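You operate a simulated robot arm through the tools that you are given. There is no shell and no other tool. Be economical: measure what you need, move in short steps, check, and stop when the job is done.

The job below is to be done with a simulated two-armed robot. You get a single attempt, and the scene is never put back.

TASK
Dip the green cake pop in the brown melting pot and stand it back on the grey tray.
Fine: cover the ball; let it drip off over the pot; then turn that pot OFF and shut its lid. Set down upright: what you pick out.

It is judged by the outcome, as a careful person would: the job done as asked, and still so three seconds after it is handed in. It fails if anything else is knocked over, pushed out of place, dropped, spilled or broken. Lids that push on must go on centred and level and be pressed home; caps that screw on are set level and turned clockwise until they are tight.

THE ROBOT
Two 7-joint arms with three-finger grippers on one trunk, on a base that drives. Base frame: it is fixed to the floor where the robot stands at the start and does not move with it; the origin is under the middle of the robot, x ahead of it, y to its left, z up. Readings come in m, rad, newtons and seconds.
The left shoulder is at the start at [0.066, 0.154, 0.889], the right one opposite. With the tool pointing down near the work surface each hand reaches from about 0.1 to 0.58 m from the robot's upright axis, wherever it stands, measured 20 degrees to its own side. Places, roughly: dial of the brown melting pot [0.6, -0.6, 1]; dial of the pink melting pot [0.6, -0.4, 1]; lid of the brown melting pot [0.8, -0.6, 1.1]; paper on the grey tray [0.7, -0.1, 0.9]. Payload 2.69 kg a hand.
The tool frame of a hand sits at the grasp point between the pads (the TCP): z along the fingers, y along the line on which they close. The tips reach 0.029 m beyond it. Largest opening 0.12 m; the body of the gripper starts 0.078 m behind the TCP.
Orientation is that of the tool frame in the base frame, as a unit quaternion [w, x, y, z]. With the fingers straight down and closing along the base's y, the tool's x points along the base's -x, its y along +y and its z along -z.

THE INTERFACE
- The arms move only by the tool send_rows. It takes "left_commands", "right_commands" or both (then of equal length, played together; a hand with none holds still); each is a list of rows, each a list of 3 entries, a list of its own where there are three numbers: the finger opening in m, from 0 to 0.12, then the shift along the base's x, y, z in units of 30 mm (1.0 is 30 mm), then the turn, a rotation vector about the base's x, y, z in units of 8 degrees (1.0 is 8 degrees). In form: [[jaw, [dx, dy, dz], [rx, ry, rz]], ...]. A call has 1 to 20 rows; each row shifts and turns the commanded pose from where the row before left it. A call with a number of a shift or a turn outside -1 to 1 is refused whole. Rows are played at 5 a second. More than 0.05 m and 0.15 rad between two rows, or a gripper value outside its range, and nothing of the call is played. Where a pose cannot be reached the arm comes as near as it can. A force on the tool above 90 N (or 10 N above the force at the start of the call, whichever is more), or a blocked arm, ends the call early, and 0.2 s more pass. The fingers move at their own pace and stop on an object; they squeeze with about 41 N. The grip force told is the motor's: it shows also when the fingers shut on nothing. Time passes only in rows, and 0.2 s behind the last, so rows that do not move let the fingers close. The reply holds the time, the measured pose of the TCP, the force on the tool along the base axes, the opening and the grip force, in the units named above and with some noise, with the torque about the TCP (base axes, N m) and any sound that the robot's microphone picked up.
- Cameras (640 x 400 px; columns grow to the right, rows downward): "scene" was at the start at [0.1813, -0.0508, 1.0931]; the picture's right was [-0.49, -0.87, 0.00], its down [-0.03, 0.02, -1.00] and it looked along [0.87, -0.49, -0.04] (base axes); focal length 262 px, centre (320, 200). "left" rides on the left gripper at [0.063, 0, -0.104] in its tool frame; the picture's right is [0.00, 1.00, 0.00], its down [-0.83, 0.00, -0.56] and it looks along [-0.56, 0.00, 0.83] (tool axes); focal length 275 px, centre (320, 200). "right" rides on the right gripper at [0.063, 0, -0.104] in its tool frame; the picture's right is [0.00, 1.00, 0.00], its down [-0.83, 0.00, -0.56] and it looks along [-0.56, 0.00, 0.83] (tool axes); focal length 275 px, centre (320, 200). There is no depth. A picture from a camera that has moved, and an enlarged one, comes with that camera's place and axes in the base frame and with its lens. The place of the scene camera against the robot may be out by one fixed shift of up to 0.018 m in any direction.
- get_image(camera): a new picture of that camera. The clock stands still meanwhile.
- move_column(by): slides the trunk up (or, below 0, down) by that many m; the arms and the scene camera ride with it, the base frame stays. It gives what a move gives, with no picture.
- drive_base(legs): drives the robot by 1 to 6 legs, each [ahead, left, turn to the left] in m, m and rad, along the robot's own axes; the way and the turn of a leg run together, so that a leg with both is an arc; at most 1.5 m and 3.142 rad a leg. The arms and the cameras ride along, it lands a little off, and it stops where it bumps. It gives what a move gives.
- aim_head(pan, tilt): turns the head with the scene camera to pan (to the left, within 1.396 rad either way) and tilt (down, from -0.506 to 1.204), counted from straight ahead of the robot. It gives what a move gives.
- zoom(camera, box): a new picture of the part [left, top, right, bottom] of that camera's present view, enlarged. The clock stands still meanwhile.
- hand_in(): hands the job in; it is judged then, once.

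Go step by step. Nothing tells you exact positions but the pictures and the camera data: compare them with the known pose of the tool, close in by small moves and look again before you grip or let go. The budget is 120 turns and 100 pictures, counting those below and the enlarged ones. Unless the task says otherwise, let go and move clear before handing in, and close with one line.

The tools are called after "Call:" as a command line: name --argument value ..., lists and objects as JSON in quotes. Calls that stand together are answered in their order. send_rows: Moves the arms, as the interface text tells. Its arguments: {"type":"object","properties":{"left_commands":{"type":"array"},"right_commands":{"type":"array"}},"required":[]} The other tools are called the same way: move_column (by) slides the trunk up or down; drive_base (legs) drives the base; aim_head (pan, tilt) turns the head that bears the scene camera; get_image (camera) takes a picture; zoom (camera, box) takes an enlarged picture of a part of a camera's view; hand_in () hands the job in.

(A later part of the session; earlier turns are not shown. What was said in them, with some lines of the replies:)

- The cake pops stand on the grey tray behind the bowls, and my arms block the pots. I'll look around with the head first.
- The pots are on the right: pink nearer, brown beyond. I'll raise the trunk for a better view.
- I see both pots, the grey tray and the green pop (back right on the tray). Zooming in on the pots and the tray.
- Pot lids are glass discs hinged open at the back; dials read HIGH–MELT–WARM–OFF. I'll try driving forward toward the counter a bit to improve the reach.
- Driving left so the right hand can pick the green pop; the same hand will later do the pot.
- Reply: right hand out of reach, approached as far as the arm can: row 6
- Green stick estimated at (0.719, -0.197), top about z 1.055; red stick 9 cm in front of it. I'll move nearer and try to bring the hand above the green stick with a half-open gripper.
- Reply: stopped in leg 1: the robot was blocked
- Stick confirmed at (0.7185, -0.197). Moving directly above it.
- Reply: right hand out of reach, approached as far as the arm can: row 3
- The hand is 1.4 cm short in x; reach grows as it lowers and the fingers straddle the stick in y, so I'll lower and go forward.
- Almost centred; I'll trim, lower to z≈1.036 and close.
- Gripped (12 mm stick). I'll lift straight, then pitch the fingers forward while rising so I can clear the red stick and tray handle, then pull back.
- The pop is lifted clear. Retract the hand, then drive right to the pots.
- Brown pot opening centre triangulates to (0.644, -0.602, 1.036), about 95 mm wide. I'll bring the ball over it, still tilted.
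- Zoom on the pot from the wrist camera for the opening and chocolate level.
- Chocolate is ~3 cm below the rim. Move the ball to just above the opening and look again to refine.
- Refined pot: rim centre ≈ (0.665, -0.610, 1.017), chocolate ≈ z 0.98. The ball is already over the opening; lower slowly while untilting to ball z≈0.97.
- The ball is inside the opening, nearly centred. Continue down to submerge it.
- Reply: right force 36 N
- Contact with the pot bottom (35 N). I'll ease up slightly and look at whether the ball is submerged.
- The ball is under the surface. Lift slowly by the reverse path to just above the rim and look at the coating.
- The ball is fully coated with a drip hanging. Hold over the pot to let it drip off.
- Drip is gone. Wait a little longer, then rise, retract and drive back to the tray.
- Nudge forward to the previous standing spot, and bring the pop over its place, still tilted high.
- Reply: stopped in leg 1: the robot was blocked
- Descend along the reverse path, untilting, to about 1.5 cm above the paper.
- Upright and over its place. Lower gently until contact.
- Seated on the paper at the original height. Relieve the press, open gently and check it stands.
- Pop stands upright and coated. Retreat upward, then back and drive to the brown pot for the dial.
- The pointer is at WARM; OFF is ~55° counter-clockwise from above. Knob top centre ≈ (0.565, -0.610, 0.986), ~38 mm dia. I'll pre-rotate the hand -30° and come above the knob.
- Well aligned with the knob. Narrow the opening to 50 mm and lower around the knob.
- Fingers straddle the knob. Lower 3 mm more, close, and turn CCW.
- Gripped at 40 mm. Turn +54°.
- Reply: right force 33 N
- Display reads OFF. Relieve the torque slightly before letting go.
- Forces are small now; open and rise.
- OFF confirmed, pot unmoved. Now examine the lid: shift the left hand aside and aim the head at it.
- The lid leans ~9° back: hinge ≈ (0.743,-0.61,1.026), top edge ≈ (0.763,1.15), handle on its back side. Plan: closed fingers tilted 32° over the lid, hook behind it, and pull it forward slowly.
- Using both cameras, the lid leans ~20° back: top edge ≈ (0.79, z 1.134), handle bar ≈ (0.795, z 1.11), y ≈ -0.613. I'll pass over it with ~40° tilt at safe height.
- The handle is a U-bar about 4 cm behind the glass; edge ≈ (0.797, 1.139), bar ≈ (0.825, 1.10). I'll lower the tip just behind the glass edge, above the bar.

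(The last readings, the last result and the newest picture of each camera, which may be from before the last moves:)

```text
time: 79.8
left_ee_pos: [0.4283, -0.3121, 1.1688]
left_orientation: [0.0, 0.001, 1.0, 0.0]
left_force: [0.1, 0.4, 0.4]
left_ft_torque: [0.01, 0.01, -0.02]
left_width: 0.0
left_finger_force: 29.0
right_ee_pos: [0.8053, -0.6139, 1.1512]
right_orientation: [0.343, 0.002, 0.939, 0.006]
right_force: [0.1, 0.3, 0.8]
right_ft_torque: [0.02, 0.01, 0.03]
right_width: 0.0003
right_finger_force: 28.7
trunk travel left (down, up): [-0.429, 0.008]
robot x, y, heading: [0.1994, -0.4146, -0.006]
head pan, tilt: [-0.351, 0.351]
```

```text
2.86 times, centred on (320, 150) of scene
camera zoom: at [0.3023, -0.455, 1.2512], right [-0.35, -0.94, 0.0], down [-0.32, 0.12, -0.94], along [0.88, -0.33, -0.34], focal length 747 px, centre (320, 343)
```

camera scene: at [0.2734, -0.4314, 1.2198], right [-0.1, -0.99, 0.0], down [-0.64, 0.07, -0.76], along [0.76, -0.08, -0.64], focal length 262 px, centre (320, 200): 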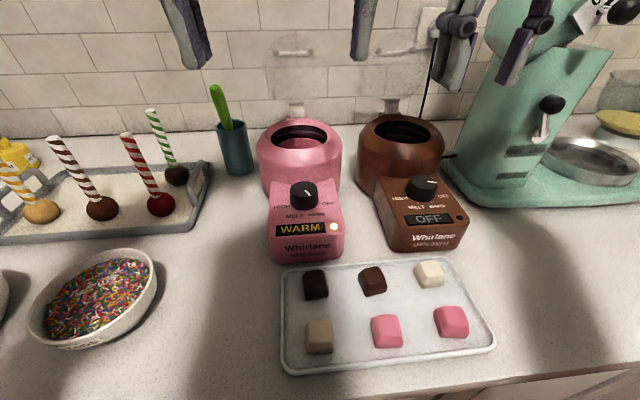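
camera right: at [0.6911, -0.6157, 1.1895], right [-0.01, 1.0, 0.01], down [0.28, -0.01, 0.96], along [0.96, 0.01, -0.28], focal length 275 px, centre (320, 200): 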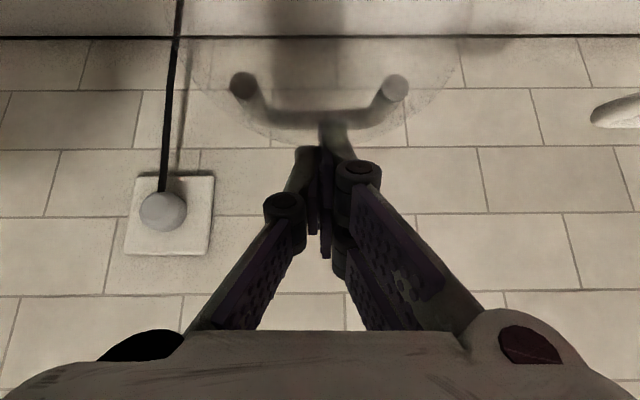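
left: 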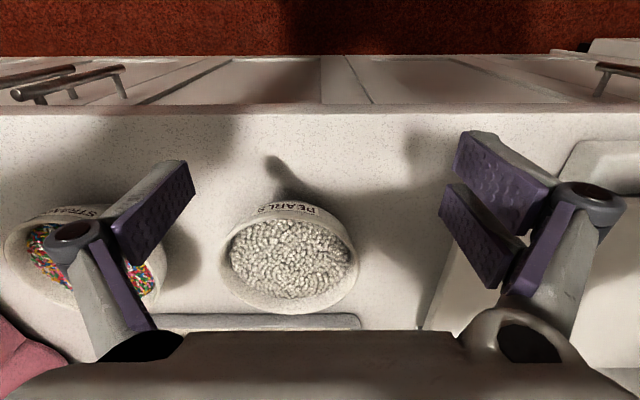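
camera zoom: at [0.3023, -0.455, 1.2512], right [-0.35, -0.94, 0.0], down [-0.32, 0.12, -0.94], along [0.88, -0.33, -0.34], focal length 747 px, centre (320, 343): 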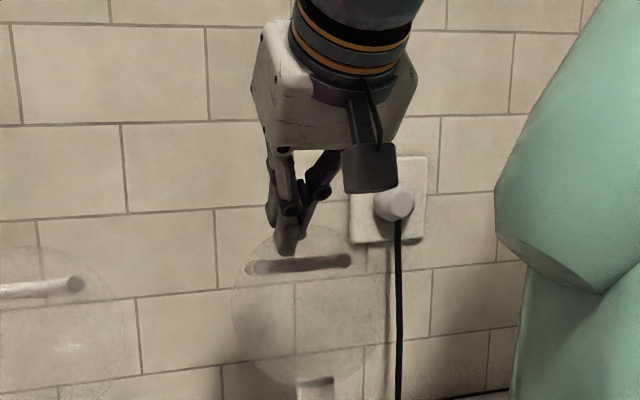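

The fingertip is behind the glass edge and just above the bar. Pull forward slowly.

Call:
send_rows --right_commands '[[0.0, [-0.3, 0, 0.05], [0, 0, 0]], [0.0, [-0.3, 0, 0.05], [0, 0, 0]], [0.0, [-0.3, 0, 0.1], [0, 0.1, 0]], [0.0, [-0.3, 0, 0.1], [0, 0.2, 0]], [0.0, [0, 0, 0], [0, 0, 0]]]'

Call:
get_image --camera "right"

Call:
zoom --camera "scene" --box '[240, 80, 400, 220]'

```text
time: 81.0
left_ee_pos: [0.4276, -0.312, 1.1687]
left_orientation: [-0.001, 0.001, 1.0, 0.001]
left_force: [0.6, -0.1, 0.0]
left_ft_torque: [0.03, -0.01, -0.01]
left_width: 0.0
left_finger_force: 28.1
right_ee_pos: [0.7699, -0.614, 1.1578]
right_orientation: [0.322, 0.001, 0.947, 0.007]
right_force: [0.3, 0.7, -0.3]
right_ft_torque: [-0.03, 0.05, -0.01]
right_width: 0.0
right_finger_force: 28.3
trunk travel left (down, up): [-0.429, 0.008]
robot x, y, heading: [0.2001, -0.4169, -0.007]
head pan, tilt: [-0.351, 0.351]
```

```text
39 pictures are left
camera right: at [0.6571, -0.6147, 1.2033], right [-0.01, 1.0, 0.01], down [0.32, -0.01, 0.95], along [0.95, 0.01, -0.32], focal length 275 px, centre (320, 200)
```

right: 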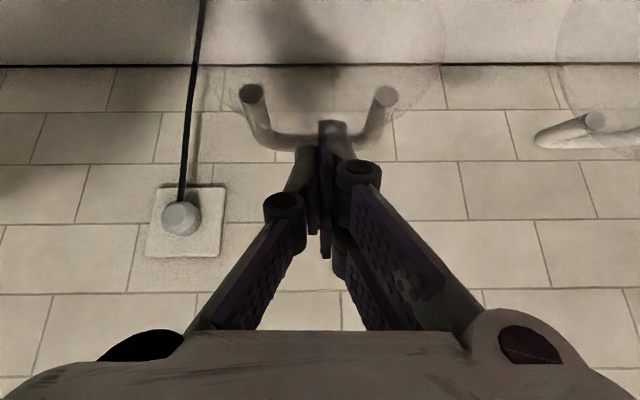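

```text
2.86 times, centred on (320, 150) of scene
camera zoom: at [0.3024, -0.4551, 1.2512], right [-0.35, -0.94, 0.0], down [-0.32, 0.12, -0.94], along [0.88, -0.33, -0.34], focal length 747 px, centre (320, 343)
```

zoom: 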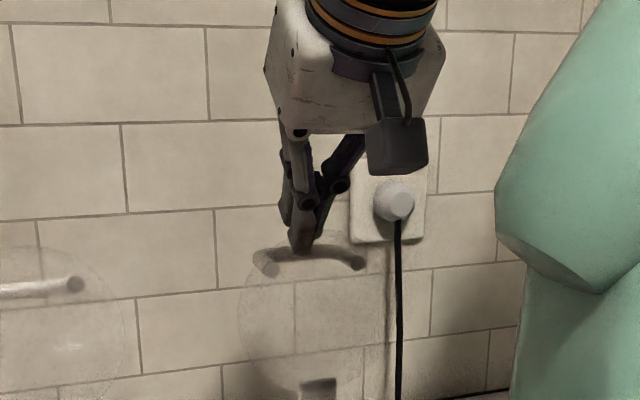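

The lid follows with negligible force. Continue a bit, reducing tilt.

Call:
send_rows --right_commands '[[0.0, [-0.25, 0, 0], [0, 0.25, 0]], [0.0, [-0.25, 0, 0], [0, 0.25, 0]], [0.0, [-0.25, 0, -0.05], [0, 0.25, 0]], [0.0, [0, 0, 0], [0, 0, 0]]]'

Call:
get_image --camera "right"

Call:
zoom --camera "scene" --box '[240, 80, 400, 220]'

```text
time: 82.0
left_ee_pos: [0.4283, -0.3124, 1.1675]
left_orientation: [-0.001, 0.001, 1.0, 0.001]
left_force: [0.5, -0.1, 0.1]
left_ft_torque: [-0.03, 0.02, 0.02]
left_width: 0.0
left_finger_force: 28.6
right_ee_pos: [0.7492, -0.6138, 1.1561]
right_orientation: [0.272, 0.002, 0.962, 0.006]
right_force: [0.2, 0.5, 0.0]
right_ft_torque: [-0.01, -0.04, 0.04]
right_width: 0.0
right_finger_force: 29.0
trunk travel left (down, up): [-0.429, 0.008]
robot x, y, heading: [0.2016, -0.4189, -0.001]
head pan, tilt: [-0.351, 0.351]
```

```text
37 pictures are left
camera right: at [0.6403, -0.6142, 1.2129], right [0.0, 1.0, 0.01], down [0.42, -0.01, 0.91], along [0.91, 0.01, -0.42], focal length 275 px, centre (320, 200)
```

right: 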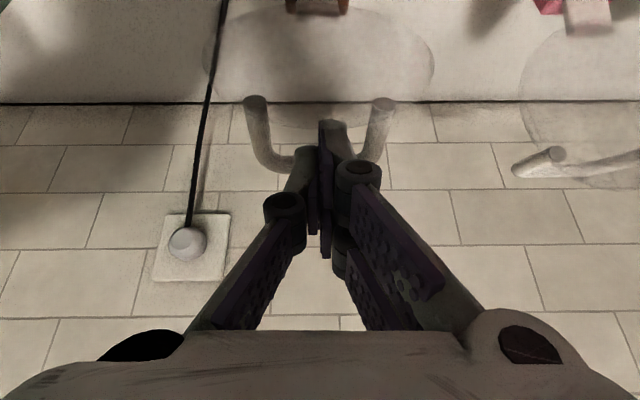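

```text
2.86 times, centred on (320, 150) of scene
camera zoom: at [0.3023, -0.4551, 1.2512], right [-0.35, -0.94, 0.0], down [-0.32, 0.12, -0.94], along [0.88, -0.33, -0.34], focal length 747 px, centre (320, 343)
```

zoom: 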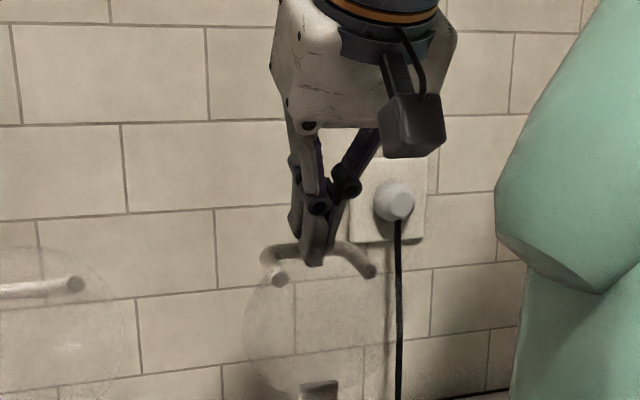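

The lid leans forward ~13° now and the fingertips are inside its handle loop, so I can lower it under control. First insert a little deeper.

Call:
send_rows --right_commands '[[0.0, [-0.05, -0.05, -0.35], [0, 0, 0]], [0.0, [-0.05, 0, -0.3], [0, 0, 0]], [0.0, [0, 0, 0], [0, 0, 0]]]'

Call:
get_image --camera "right"

Call:
zoom --camera "scene" --box '[240, 80, 400, 220]'

```text
time: 82.8
left_ee_pos: [0.423, -0.3123, 1.1713]
left_orientation: [0.003, 0.001, 1.0, 0.0]
left_force: [0.1, -0.8, -0.5]
left_ft_torque: [0.04, 0.01, -0.01]
left_width: 0.0
left_finger_force: 28.0
right_ee_pos: [0.7452, -0.6147, 1.147]
right_orientation: [0.284, 0.003, 0.959, 0.006]
right_force: [2.5, -3.0, 46.1]
right_ft_torque: [0.14, -0.67, 0.1]
right_width: 0.0055
right_finger_force: 28.9
trunk travel left (down, up): [-0.429, 0.008]
robot x, y, heading: [0.2007, -0.4192, -0.003]
head pan, tilt: [-0.351, 0.351]
```

```text
35 pictures are left
camera right: at [0.635, -0.6159, 1.2018], right [0.0, 1.0, 0.01], down [0.39, -0.01, 0.92], along [0.92, 0.01, -0.39], focal length 275 px, centre (320, 200)
```

right: 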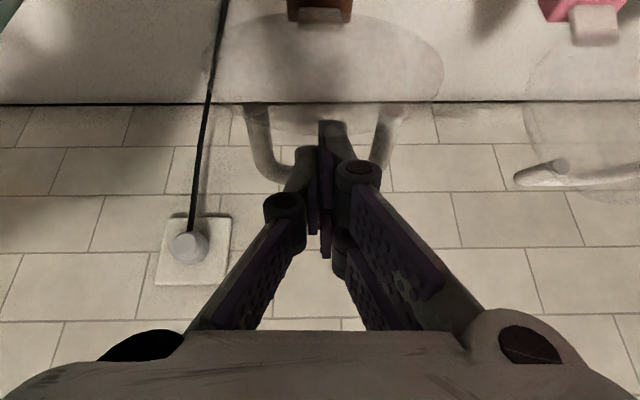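

```text
2.86 times, centred on (320, 150) of scene
camera zoom: at [0.298, -0.4544, 1.2524], right [-0.35, -0.94, 0.0], down [-0.32, 0.12, -0.94], along [0.88, -0.33, -0.34], focal length 747 px, centre (320, 343)
```

zoom: 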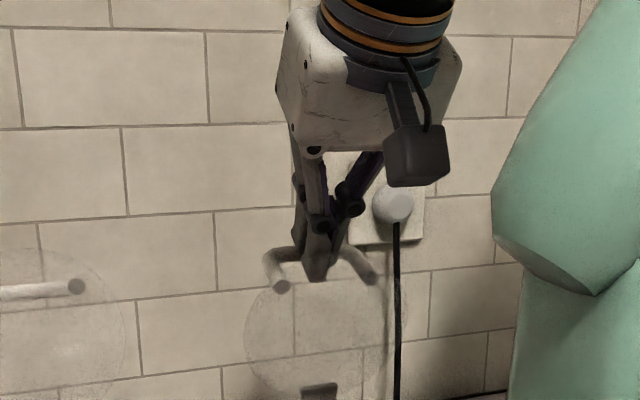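

Pressed on something (46 N); back off upward immediately.

Call:
send_rows --right_commands '[[0.0, [0, 0, 0.3], [0, 0, 0]], [0.0, [0, 0, 0.3], [0, 0, 0]], [0.0, [0, 0, 0], [0, 0, 0]]]'

Call:
zoom --camera "right" --box '[200, 60, 440, 210]'

Call:
zoom --camera "scene" --box '[280, 110, 380, 200]'

```text
time: 83.6
left_ee_pos: [0.4292, -0.3113, 1.1659]
left_orientation: [-0.003, 0.001, 1.0, -0.001]
left_force: [0.6, 0.4, -0.5]
left_ft_torque: [-0.01, -0.01, -0.01]
left_width: 0.0
left_finger_force: 28.1
right_ee_pos: [0.7452, -0.6169, 1.149]
right_orientation: [0.265, 0.002, 0.964, 0.007]
right_force: [-1.0, 3.4, -0.9]
right_ft_torque: [0.31, 0.18, 0.08]
right_width: 0.006
right_finger_force: 28.6
trunk travel left (down, up): [-0.429, 0.008]
robot x, y, heading: [0.2059, -0.4176, -0.01]
head pan, tilt: [-0.351, 0.351]
```

```text
2.67 times, centred on (320, 135) of right
camera zoom: at [0.6385, -0.6168, 1.2071], right [0.0, 1.0, 0.01], down [0.43, -0.01, 0.9], along [0.9, 0.01, -0.43], focal length 734 px, centre (320, 373)
```

zoom: 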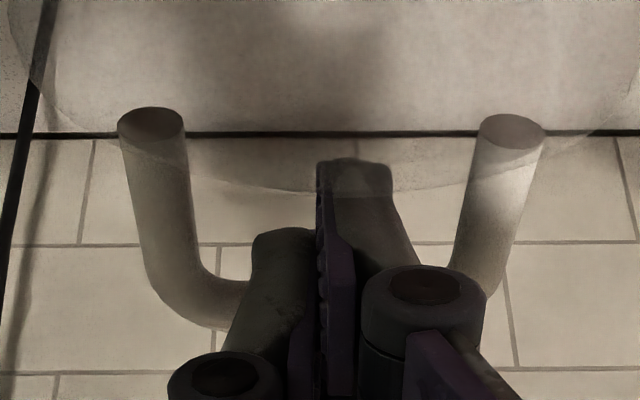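

```text
4.44 times, centred on (330, 155) of scene
camera zoom: at [0.3034, -0.4545, 1.2505], right [-0.35, -0.94, 0.0], down [-0.32, 0.12, -0.94], along [0.88, -0.33, -0.34], focal length 1162 px, centre (276, 400)
```

zoom: 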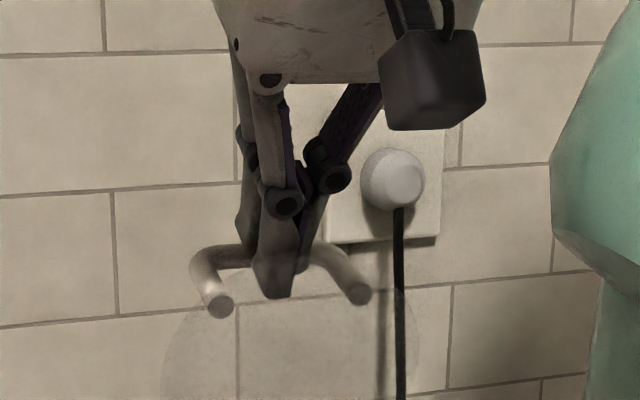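

Forces are gone but the fingers are 6 mm apart. Lift another centimetre and check.

Call:
send_rows --right_commands '[[0.0, [0, 0, 0.2], [0, 0, 0]], [0.0, [0, 0, 0.15], [0, 0, 0]], [0.0, [0, 0, 0], [0, 0, 0]]]'

Call:
zoom --camera "right" --box '[200, 60, 440, 210]'

Call:
zoom --camera "scene" --box '[280, 110, 380, 200]'

```text
time: 84.4
left_ee_pos: [0.4285, -0.3111, 1.1685]
left_orientation: [0.0, 0.001, 1.0, 0.001]
left_force: [-0.6, 0.4, 0.0]
left_ft_torque: [-0.02, 0.01, -0.01]
left_width: 0.0001
left_finger_force: 28.3
right_ee_pos: [0.7458, -0.6162, 1.165]
right_orientation: [0.272, 0.002, 0.962, 0.006]
right_force: [0.1, 0.1, -0.3]
right_ft_torque: [0.03, -0.01, -0.02]
right_width: 0.0
right_finger_force: 28.5
trunk travel left (down, up): [-0.429, 0.008]
robot x, y, heading: [0.2059, -0.4127, -0.003]
head pan, tilt: [-0.351, 0.351]
```

```text
2.67 times, centred on (320, 135) of right
camera zoom: at [0.6372, -0.6174, 1.2222], right [0.0, 1.0, 0.01], down [0.42, -0.01, 0.91], along [0.91, 0.01, -0.42], focal length 734 px, centre (320, 373)
```

zoom: 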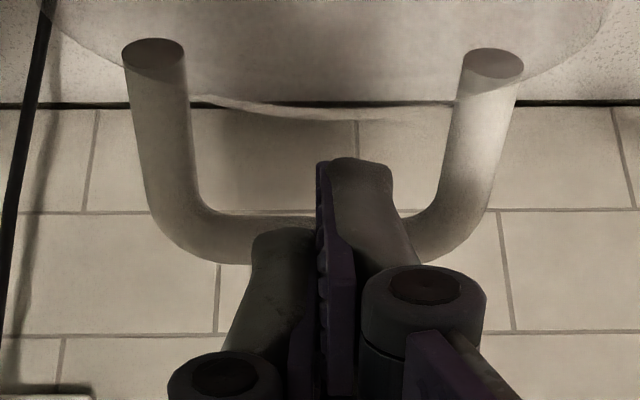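

```text
4.44 times, centred on (330, 155) of scene
camera zoom: at [0.3022, -0.455, 1.2512], right [-0.35, -0.94, 0.0], down [-0.32, 0.12, -0.94], along [0.88, -0.33, -0.34], focal length 1162 px, centre (276, 400)
```

zoom: 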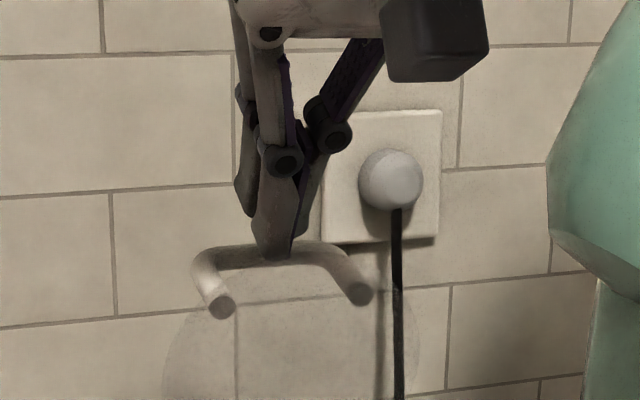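

The lid stays put on its own at this angle (hinge friction). I'll keep pushing it forward from behind the glass edge, following its arc gently.

Call:
send_rows --right_commands '[[0.0, [-0.3, 0, -0.05], [0, 0.1, 0]], [0.0, [-0.3, 0, -0.05], [0, 0.1, 0]], [0.0, [-0.3, 0, -0.05], [0, 0.1, 0]], [0.0, [-0.3, 0, -0.05], [0, 0.1, 0]], [0.0, [0, 0, 0], [0, 0, 0]]]'

Call:
get_image --camera "right"

Call:
zoom --camera "scene" --box '[240, 80, 400, 240]'

```text
time: 85.6
left_ee_pos: [0.4277, -0.3132, 1.1682]
left_orientation: [-0.001, 0.002, 1.0, 0.001]
left_force: [-0.1, -0.2, 0.5]
left_ft_torque: [0.01, -0.02, 0.02]
left_width: 0.0001
left_finger_force: 28.6
right_ee_pos: [0.7096, -0.6169, 1.1602]
right_orientation: [0.245, 0.003, 0.969, 0.006]
right_force: [-0.1, -0.2, -0.6]
right_ft_torque: [0.0, 0.02, 0.0]
right_width: 0.0
right_finger_force: 28.6
trunk travel left (down, up): [-0.429, 0.008]
robot x, y, heading: [0.2016, -0.4149, -0.006]
head pan, tilt: [-0.351, 0.351]
```

```text
29 pictures are left
camera right: at [0.6046, -0.6181, 1.2226], right [0.0, 1.0, 0.01], down [0.47, -0.01, 0.88], along [0.88, 0.01, -0.47], focal length 275 px, centre (320, 200)
```

right: 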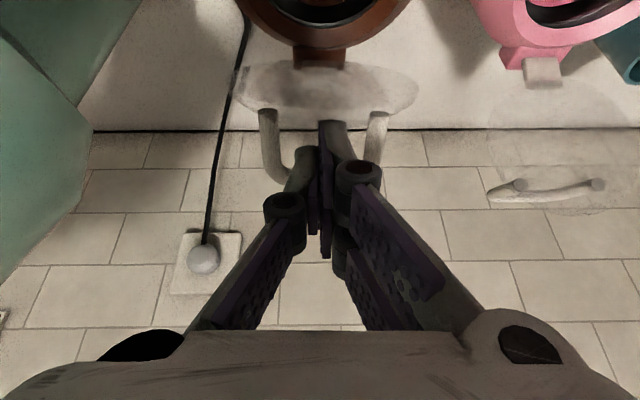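

```text
2.50 times, centred on (320, 160) of scene
camera zoom: at [0.3024, -0.4551, 1.2512], right [-0.35, -0.94, 0.0], down [-0.32, 0.12, -0.94], along [0.88, -0.33, -0.34], focal length 654 px, centre (320, 300)
```

zoom: 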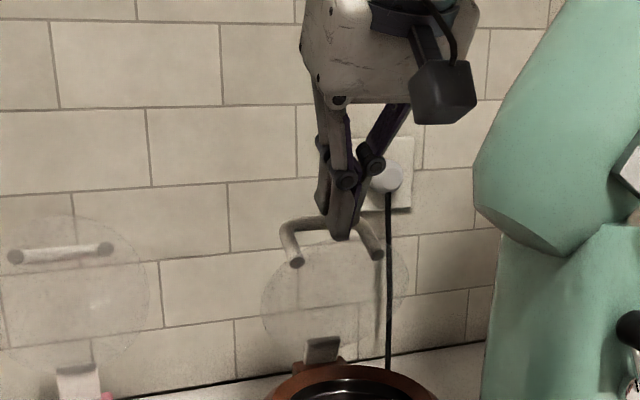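

It follows with no force. Continue to ~45°, then ~60°.

Call:
send_rows --right_commands '[[0.0, [-0.4, 0, -0.05], [0, 0.1, 0]], [0.0, [-0.4, 0, -0.1], [0, 0.1, 0]], [0.0, [-0.4, 0, -0.15], [0, 0.1, 0]], [0.0, [-0.3, 0, -0.2], [0, 0.2, 0]], [0.0, [0, 0, 0], [0, 0, 0]]]'

Call:
get_image --camera "right"

Call:
zoom --camera "scene" --box '[240, 80, 400, 240]'

```text
time: 86.8
left_ee_pos: [0.4274, -0.3131, 1.1691]
left_orientation: [0.0, 0.0, 1.0, 0.001]
left_force: [-0.4, -0.4, -0.3]
left_ft_torque: [0.04, -0.01, 0.01]
left_width: 0.0
left_finger_force: 28.3
right_ee_pos: [0.6651, -0.6172, 1.146]
right_orientation: [0.211, 0.003, 0.977, 0.006]
right_force: [-0.6, -0.1, 0.8]
right_ft_torque: [-0.04, -0.01, -0.01]
right_width: 0.0001
right_finger_force: 28.4
trunk travel left (down, up): [-0.429, 0.008]
robot x, y, heading: [0.2043, -0.4183, -0.007]
head pan, tilt: [-0.351, 0.351]
```

```text
27 pictures are left
camera right: at [0.5646, -0.6174, 1.2149], right [0.0, 1.0, 0.01], down [0.53, -0.01, 0.85], along [0.85, 0.01, -0.53], focal length 275 px, centre (320, 200)
```

right: 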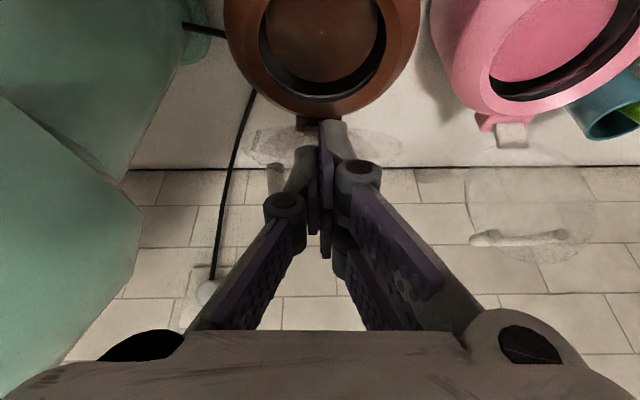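

```text
2.50 times, centred on (320, 160) of scene
camera zoom: at [0.3023, -0.4551, 1.2512], right [-0.35, -0.94, 0.0], down [-0.32, 0.12, -0.94], along [0.88, -0.33, -0.34], focal length 654 px, centre (320, 300)
```

zoom: 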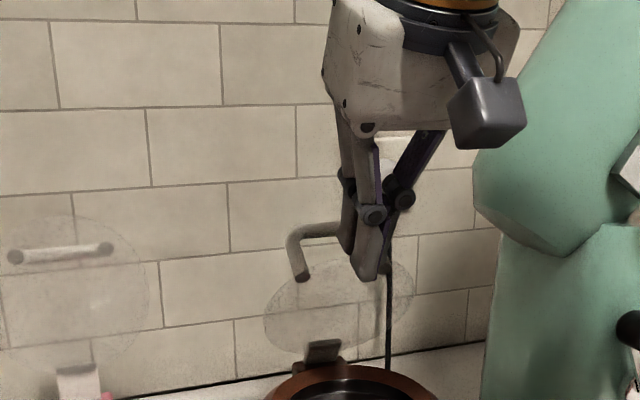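

Need to see whether the fingertip is still behind the glass edge.

Call:
zoom --camera "right" --box '[220, 90, 420, 200]'

Call:
zoom --camera "scene" --box '[290, 120, 380, 200]'

```text
3.20 times, centred on (320, 145) of right
camera zoom: at [0.5646, -0.6174, 1.2149], right [0.0, 1.0, 0.01], down [0.53, -0.01, 0.85], along [0.85, 0.01, -0.53], focal length 881 px, centre (320, 376)
```

zoom: 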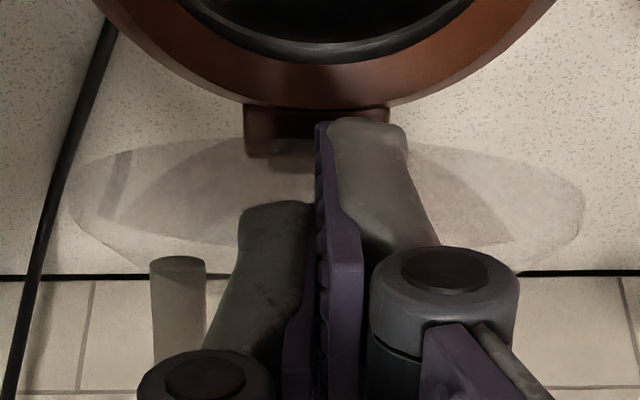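

```text
5.00 times, centred on (335, 160) of scene
camera zoom: at [0.3023, -0.4551, 1.2512], right [-0.35, -0.94, 0.0], down [-0.32, 0.12, -0.94], along [0.88, -0.33, -0.34], focal length 1308 px, centre (245, 400)
```

zoom: 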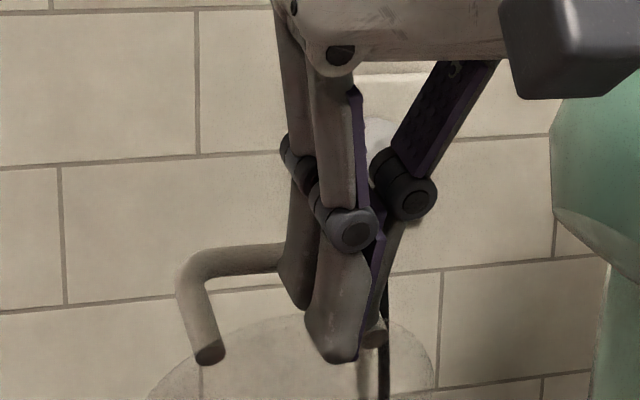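

The finger slipped in front of the edge, but the lid holds its position by itself (~36° forward). I'll lift over and hook behind the handle bar (≈ x 0.73, z 1.13) instead, pulling that.

Call:
send_rows --right_commands '[[0.0, [0, 0, 0.9], [0, -0.5, 0]], [0.0, [0, 0, 0.5], [0, -0.45, 0]], [0.0, [0.9, 0, 0], [0, 0, 0]], [0.0, [0.9, 0, 0], [0, 0, 0]], [0.0, [0.9, 0, 0], [0, 0, 0]], [0.0, [0.25, 0, -0.3], [0, 0, 0]], [0.0, [0, 0, -0.5], [0, 0, 0]], [0.0, [0, 0, -0.5], [0, 0, 0]], [0.0, [0, 0, -0.25], [0, 0, 0]], [0.0, [0, 0, 0], [0, 0, 0]]]'

Call:
get_image --camera "right"

Call:
zoom --camera "scene" --box '[260, 100, 400, 220]'

```text
time: 89.0
left_ee_pos: [0.4277, -0.313, 1.1687]
left_orientation: [0.0, 0.001, 1.0, 0.001]
left_force: [-0.5, -1.1, 0.0]
left_ft_torque: [0.01, 0.03, 0.01]
left_width: 0.0
left_finger_force: 28.1
right_ee_pos: [0.753, -0.6193, 1.1404]
right_orientation: [0.275, 0.001, 0.961, 0.008]
right_force: [0.9, -0.6, 0.1]
right_ft_torque: [0.0, 0.01, 0.0]
right_width: 0.0
right_finger_force: 28.3
trunk travel left (down, up): [-0.429, 0.008]
robot x, y, heading: [0.2022, -0.4167, -0.004]
head pan, tilt: [-0.351, 0.351]
```

```text
23 pictures are left
camera right: at [0.6456, -0.6196, 1.1958], right [0.0, 1.0, 0.01], down [0.41, -0.01, 0.91], along [0.91, 0.01, -0.41], focal length 275 px, centre (320, 200)
```

right: 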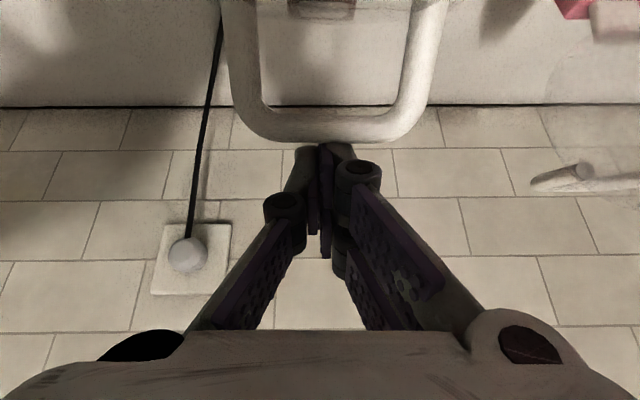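

```text
3.33 times, centred on (330, 160) of scene
camera zoom: at [0.3023, -0.4551, 1.2512], right [-0.35, -0.94, 0.0], down [-0.32, 0.12, -0.94], along [0.88, -0.33, -0.34], focal length 872 px, centre (287, 333)
```

zoom: 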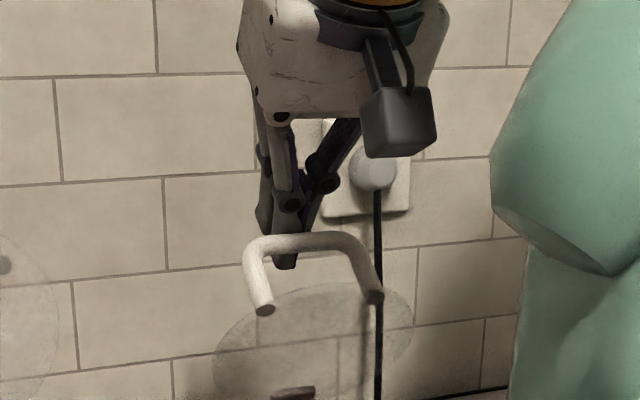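

Fingers are behind the handle bar. Pull it along its arc.

Call:
send_rows --right_commands '[[0.0, [-0.3, 0, -0.05], [0, 0.15, 0]], [0.0, [-0.3, 0, -0.06], [0, 0.15, 0]], [0.0, [-0.3, 0, -0.07], [0, 0.15, 0]], [0.0, [-0.3, 0, -0.07], [0, 0.17, 0]], [0.0, [-0.25, 0, -0.14], [0, 0.3, 0]], [0.0, [-0.25, 0, -0.14], [0, 0.3, 0]], [0.0, [-0.23, 0, -0.15], [0, 0.28, 0]], [0.0, [0, 0, 0], [0, 0, 0]]]'

Call:
get_image --camera "right"

Call:
zoom --camera "scene" --box '[260, 100, 400, 240]'

```text
time: 90.8
left_ee_pos: [0.4273, -0.3135, 1.1674]
left_orientation: [-0.001, 0.002, 1.0, 0.001]
left_force: [-0.6, 0.1, 0.2]
left_ft_torque: [0.01, 0.0, 0.02]
left_width: 0.0
left_finger_force: 28.5
right_ee_pos: [0.6957, -0.6189, 1.1203]
right_orientation: [0.174, 0.003, 0.985, 0.007]
right_force: [0.6, -0.5, -1.0]
right_ft_torque: [0.0, -0.01, 0.03]
right_width: 0.0
right_finger_force: 28.6
trunk travel left (down, up): [-0.429, 0.008]
robot x, y, heading: [0.2056, -0.4183, -0.005]
head pan, tilt: [-0.351, 0.351]
```

```text
21 pictures are left
camera right: at [0.6005, -0.6181, 1.1963], right [0.0, 1.0, 0.01], down [0.59, -0.01, 0.81], along [0.81, 0.01, -0.59], focal length 275 px, centre (320, 200)
```

right: 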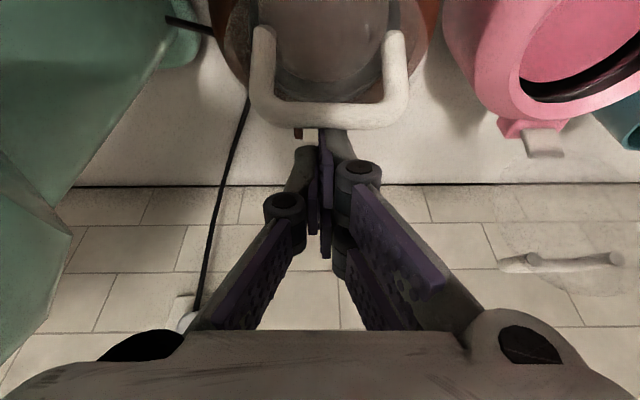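

```text
2.86 times, centred on (330, 170) of scene
camera zoom: at [0.3023, -0.455, 1.2512], right [-0.35, -0.94, 0.0], down [-0.32, 0.12, -0.94], along [0.88, -0.33, -0.34], focal length 747 px, centre (291, 286)
```

zoom: 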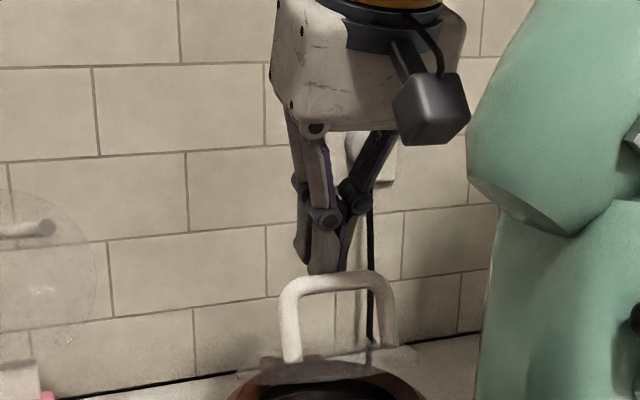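

Lid at ~72°. Continue pulling to closed.

Call:
send_rows --right_commands '[[0.0, [-0.22, 0, -0.21], [0, 0.33, 0]], [0.0, [-0.22, 0, -0.21], [0, 0.33, 0]], [0.0, [-0.22, 0, -0.21], [0, 0.34, 0]], [0.0, [-0.15, 0, -0.16], [0, 0.2, 0]], [0.0, [-0.12, 0, -0.16], [0, 0.2, 0]], [0.0, [0, 0, 0], [0, 0, 0]], [0.0, [0, 0, 0], [0, 0, 0]]]'

Call:
get_image --camera "right"

Call:
zoom --camera "scene" --box '[260, 120, 420, 280]'

```text
time: 92.4
left_ee_pos: [0.4303, -0.3119, 1.1683]
left_orientation: [-0.002, 0.001, 1.0, 0.001]
left_force: [0.4, -0.5, 0.4]
left_ft_torque: [0.03, -0.01, -0.01]
left_width: 0.0
left_finger_force: 28.0
right_ee_pos: [0.6726, -0.6165, 1.0922]
right_orientation: [0.083, 0.004, 0.997, 0.007]
right_force: [34.3, -4.5, 23.8]
right_ft_torque: [-0.02, -0.58, -0.08]
right_width: 0.0
right_finger_force: 28.2
trunk travel left (down, up): [-0.429, 0.008]
robot x, y, heading: [0.2029, -0.4145, -0.009]
head pan, tilt: [-0.351, 0.351]
```

```text
19 pictures are left
camera right: at [0.5939, -0.6165, 1.1852], right [0.0, 1.0, 0.01], down [0.73, -0.01, 0.69], along [0.69, 0.01, -0.73], focal length 275 px, centre (320, 200)
```

right: 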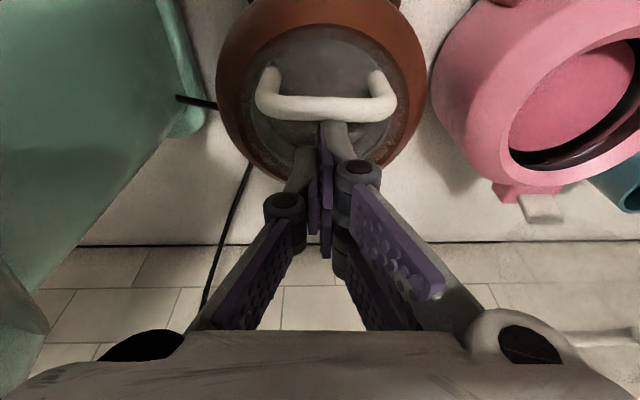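

```text
2.50 times, centred on (340, 200) of scene
camera zoom: at [0.3057, -0.4551, 1.2511], right [-0.35, -0.94, 0.0], down [-0.32, 0.12, -0.94], along [0.88, -0.33, -0.35], focal length 654 px, centre (270, 200)
```

zoom: 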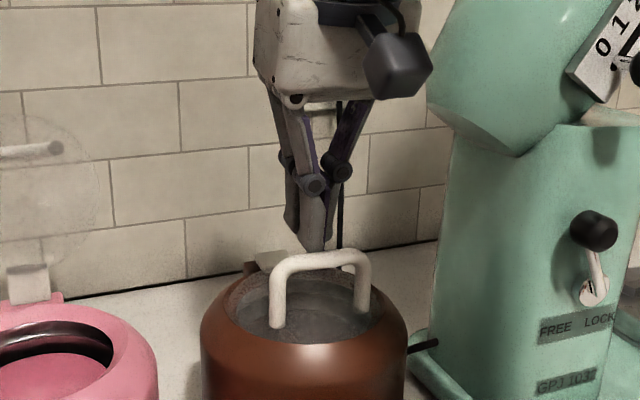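

Lid is down. Relieve: move back off the bar, then rise clear.

Call:
send_rows --right_commands '[[0.0, [0.2, 0, 0.1], [0, 0, 0]], [0.0, [0.3, 0, 0.2], [0, 0, 0]], [0.0, [0, 0, 0.6], [0, 0, 0]], [0.0, [0, 0, 0.7], [0, 0, 0]], [0.0, [-0.5, 0, 0.5], [0, 0, 0]], [0.0, [-0.8, 0, 0], [0, 0.3, 0]], [0.0, [0, 0, 0], [0, 0, 0]]]'

Call:
aim_head --pan -0.2 --tilt 0.6

Call:
get_image --camera "right"

Call:
get_image --camera "scene"

```text
time: 94.0
left_ee_pos: [0.4277, -0.3122, 1.168]
left_orientation: [-0.001, 0.001, 1.0, 0.001]
left_force: [0.1, 0.5, 0.2]
left_ft_torque: [0.02, 0.01, 0.01]
left_width: 0.0
left_finger_force: 28.5
right_ee_pos: [0.6437, -0.6154, 1.1538]
right_orientation: [0.056, 0.003, 0.998, 0.006]
right_force: [-0.2, 0.4, -0.8]
right_ft_torque: [0.01, 0.02, 0.01]
right_width: 0.0
right_finger_force: 29.0
trunk travel left (down, up): [-0.429, 0.008]
robot x, y, heading: [0.2002, -0.4162, -0.006]
head pan, tilt: [-0.351, 0.351]
```

```text
time: 94.8
left_ee_pos: [0.4274, -0.3121, 1.1679]
left_orientation: [0.0, 0.001, 1.0, 0.001]
left_force: [-0.3, -0.1, -0.4]
left_ft_torque: [-0.02, 0.01, 0.03]
left_width: 0.0
left_finger_force: 28.4
right_ee_pos: [0.6433, -0.6155, 1.1533]
right_orientation: [0.056, 0.003, 0.998, 0.006]
right_force: [0.1, -0.6, 0.2]
right_ft_torque: [0.02, 0.01, -0.01]
right_width: 0.0
right_finger_force: 27.8
trunk travel left (down, up): [-0.429, 0.008]
robot x, y, heading: [0.2057, -0.4144, -0.007]
head pan, tilt: [-0.201, 0.6]
```

```text
17 pictures are left
camera right: at [0.5696, -0.6162, 1.2507], right [0.0, 1.0, 0.01], down [0.76, -0.01, 0.65], along [0.65, 0.01, -0.76], focal length 275 px, centre (320, 200)
```

right: 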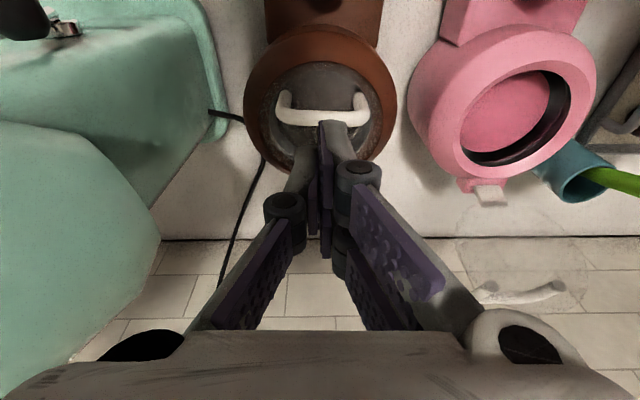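

```text
16 pictures are left
camera scene: at [0.3015, -0.4407, 1.2285], right [-0.2, -0.98, 0.0], down [-0.55, 0.12, -0.83], along [0.81, -0.17, -0.56], focal length 262 px, centre (320, 200)
```

scene: 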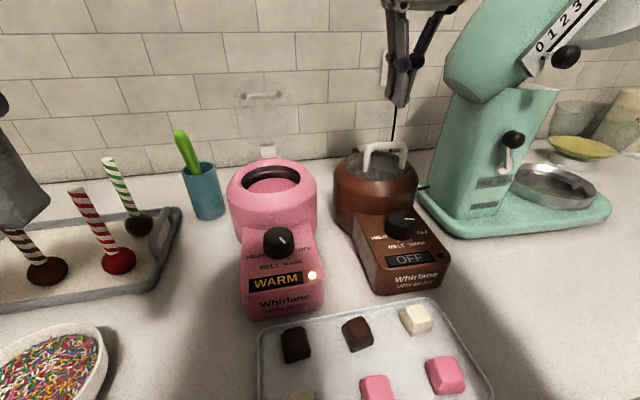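

Lid looks closed. Zoom to check it's fully seated and the pot hasn't shifted.

Call:
zoom --camera "scene" --box '[310, 120, 460, 300]'

Call:
zoom --camera "right" --box '[220, 20, 420, 190]'

```text
2.22 times, centred on (385, 210) of scene
camera zoom: at [0.3015, -0.4407, 1.2285], right [-0.2, -0.98, 0.0], down [-0.55, 0.12, -0.83], along [0.81, -0.17, -0.56], focal length 581 px, centre (176, 178)
```

zoom: 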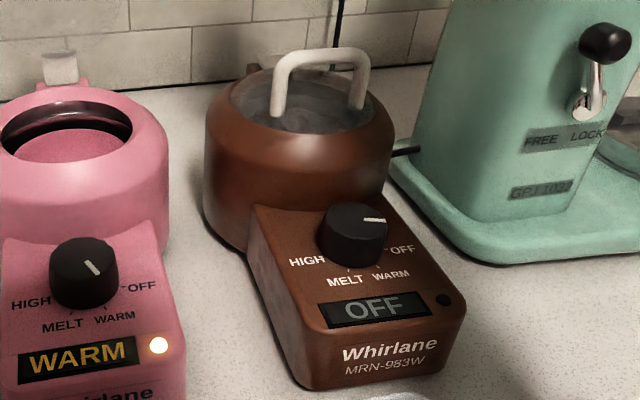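

```text
2.35 times, centred on (320, 105) of right
camera zoom: at [0.5696, -0.6162, 1.2507], right [0.0, 1.0, 0.01], down [0.76, -0.01, 0.65], along [0.65, 0.01, -0.76], focal length 648 px, centre (320, 424)
```

zoom: 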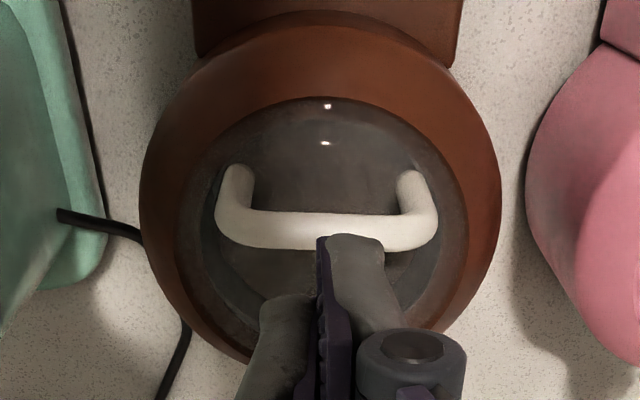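

Lid sits centred and seated (already pressed with ~24 N). Retract the hand and take a last look at the pop.

Call:
send_rows --right_commands '[[0.0, [-0.8, 0, 0.3], [0, 0, 0]], [0.0, [-1, 0, 0.2], [0, 0, 0]], [0.0, [-1, 0, 0], [0, 0, 0]], [0.0, [-1, 0, 0], [0, 0, 0]], [0.0, [0, 0, 0], [0, 0, 0]]]'

Call:
aim_head --pan 0.2 --tilt 0.5

Call:
get_image --camera "scene"

```text
time: 96.0
left_ee_pos: [0.4285, -0.3126, 1.1678]
left_orientation: [-0.001, 0.0, 1.0, 0.0]
left_force: [0.3, -0.3, -0.1]
left_ft_torque: [-0.02, 0.01, 0.02]
left_width: 0.0001
left_finger_force: 28.2
right_ee_pos: [0.528, -0.6162, 1.1674]
right_orientation: [0.055, 0.004, 0.998, 0.006]
right_force: [0.2, 0.8, -0.1]
right_ft_torque: [0.05, 0.04, 0.0]
right_width: 0.0
right_finger_force: 28.5
trunk travel left (down, up): [-0.429, 0.008]
robot x, y, heading: [0.2046, -0.4161, -0.004]
head pan, tilt: [-0.201, 0.6]
```

```text
time: 96.9
left_ee_pos: [0.4289, -0.3118, 1.1689]
left_orientation: [-0.002, 0.001, 1.0, 0.001]
left_force: [0.2, -0.5, 0.0]
left_ft_torque: [0.03, -0.01, -0.01]
left_width: 0.0
left_finger_force: 28.2
right_ee_pos: [0.5283, -0.6165, 1.1685]
right_orientation: [0.056, 0.003, 0.998, 0.005]
right_force: [-0.3, 0.5, 0.2]
right_ft_torque: [0.04, 0.01, 0.01]
right_width: 0.0
right_finger_force: 28.6
trunk travel left (down, up): [-0.429, 0.008]
robot x, y, heading: [0.2023, -0.4172, -0.006]
head pan, tilt: [0.201, 0.499]
```

```text
13 pictures are left
camera scene: at [0.3043, -0.405, 1.2375], right [0.19, -0.98, 0.0], down [-0.47, -0.09, -0.88], along [0.86, 0.17, -0.48], focal length 262 px, centre (320, 200)
```

scene: 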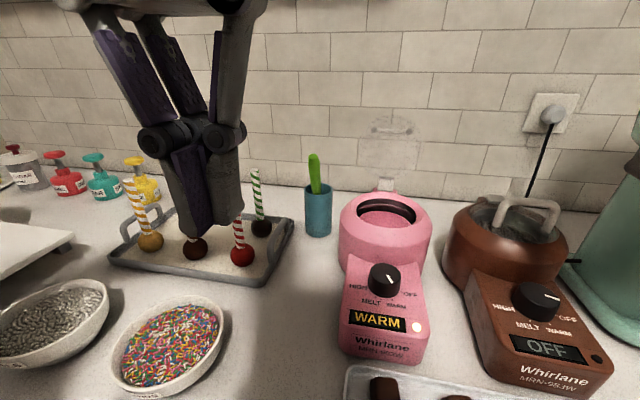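

The pop stands coated and upright on the tray, the brown pot reads OFF with its lid shut, and everything else is in place. Handing in.

Call:
hand_in

```text
The job is handed in.
```

The green cake pop is coated, was left to drip over the brown pot, and stands upright on the grey tray. The brown pot is OFF with its lid shut, and nothing else looks moved.
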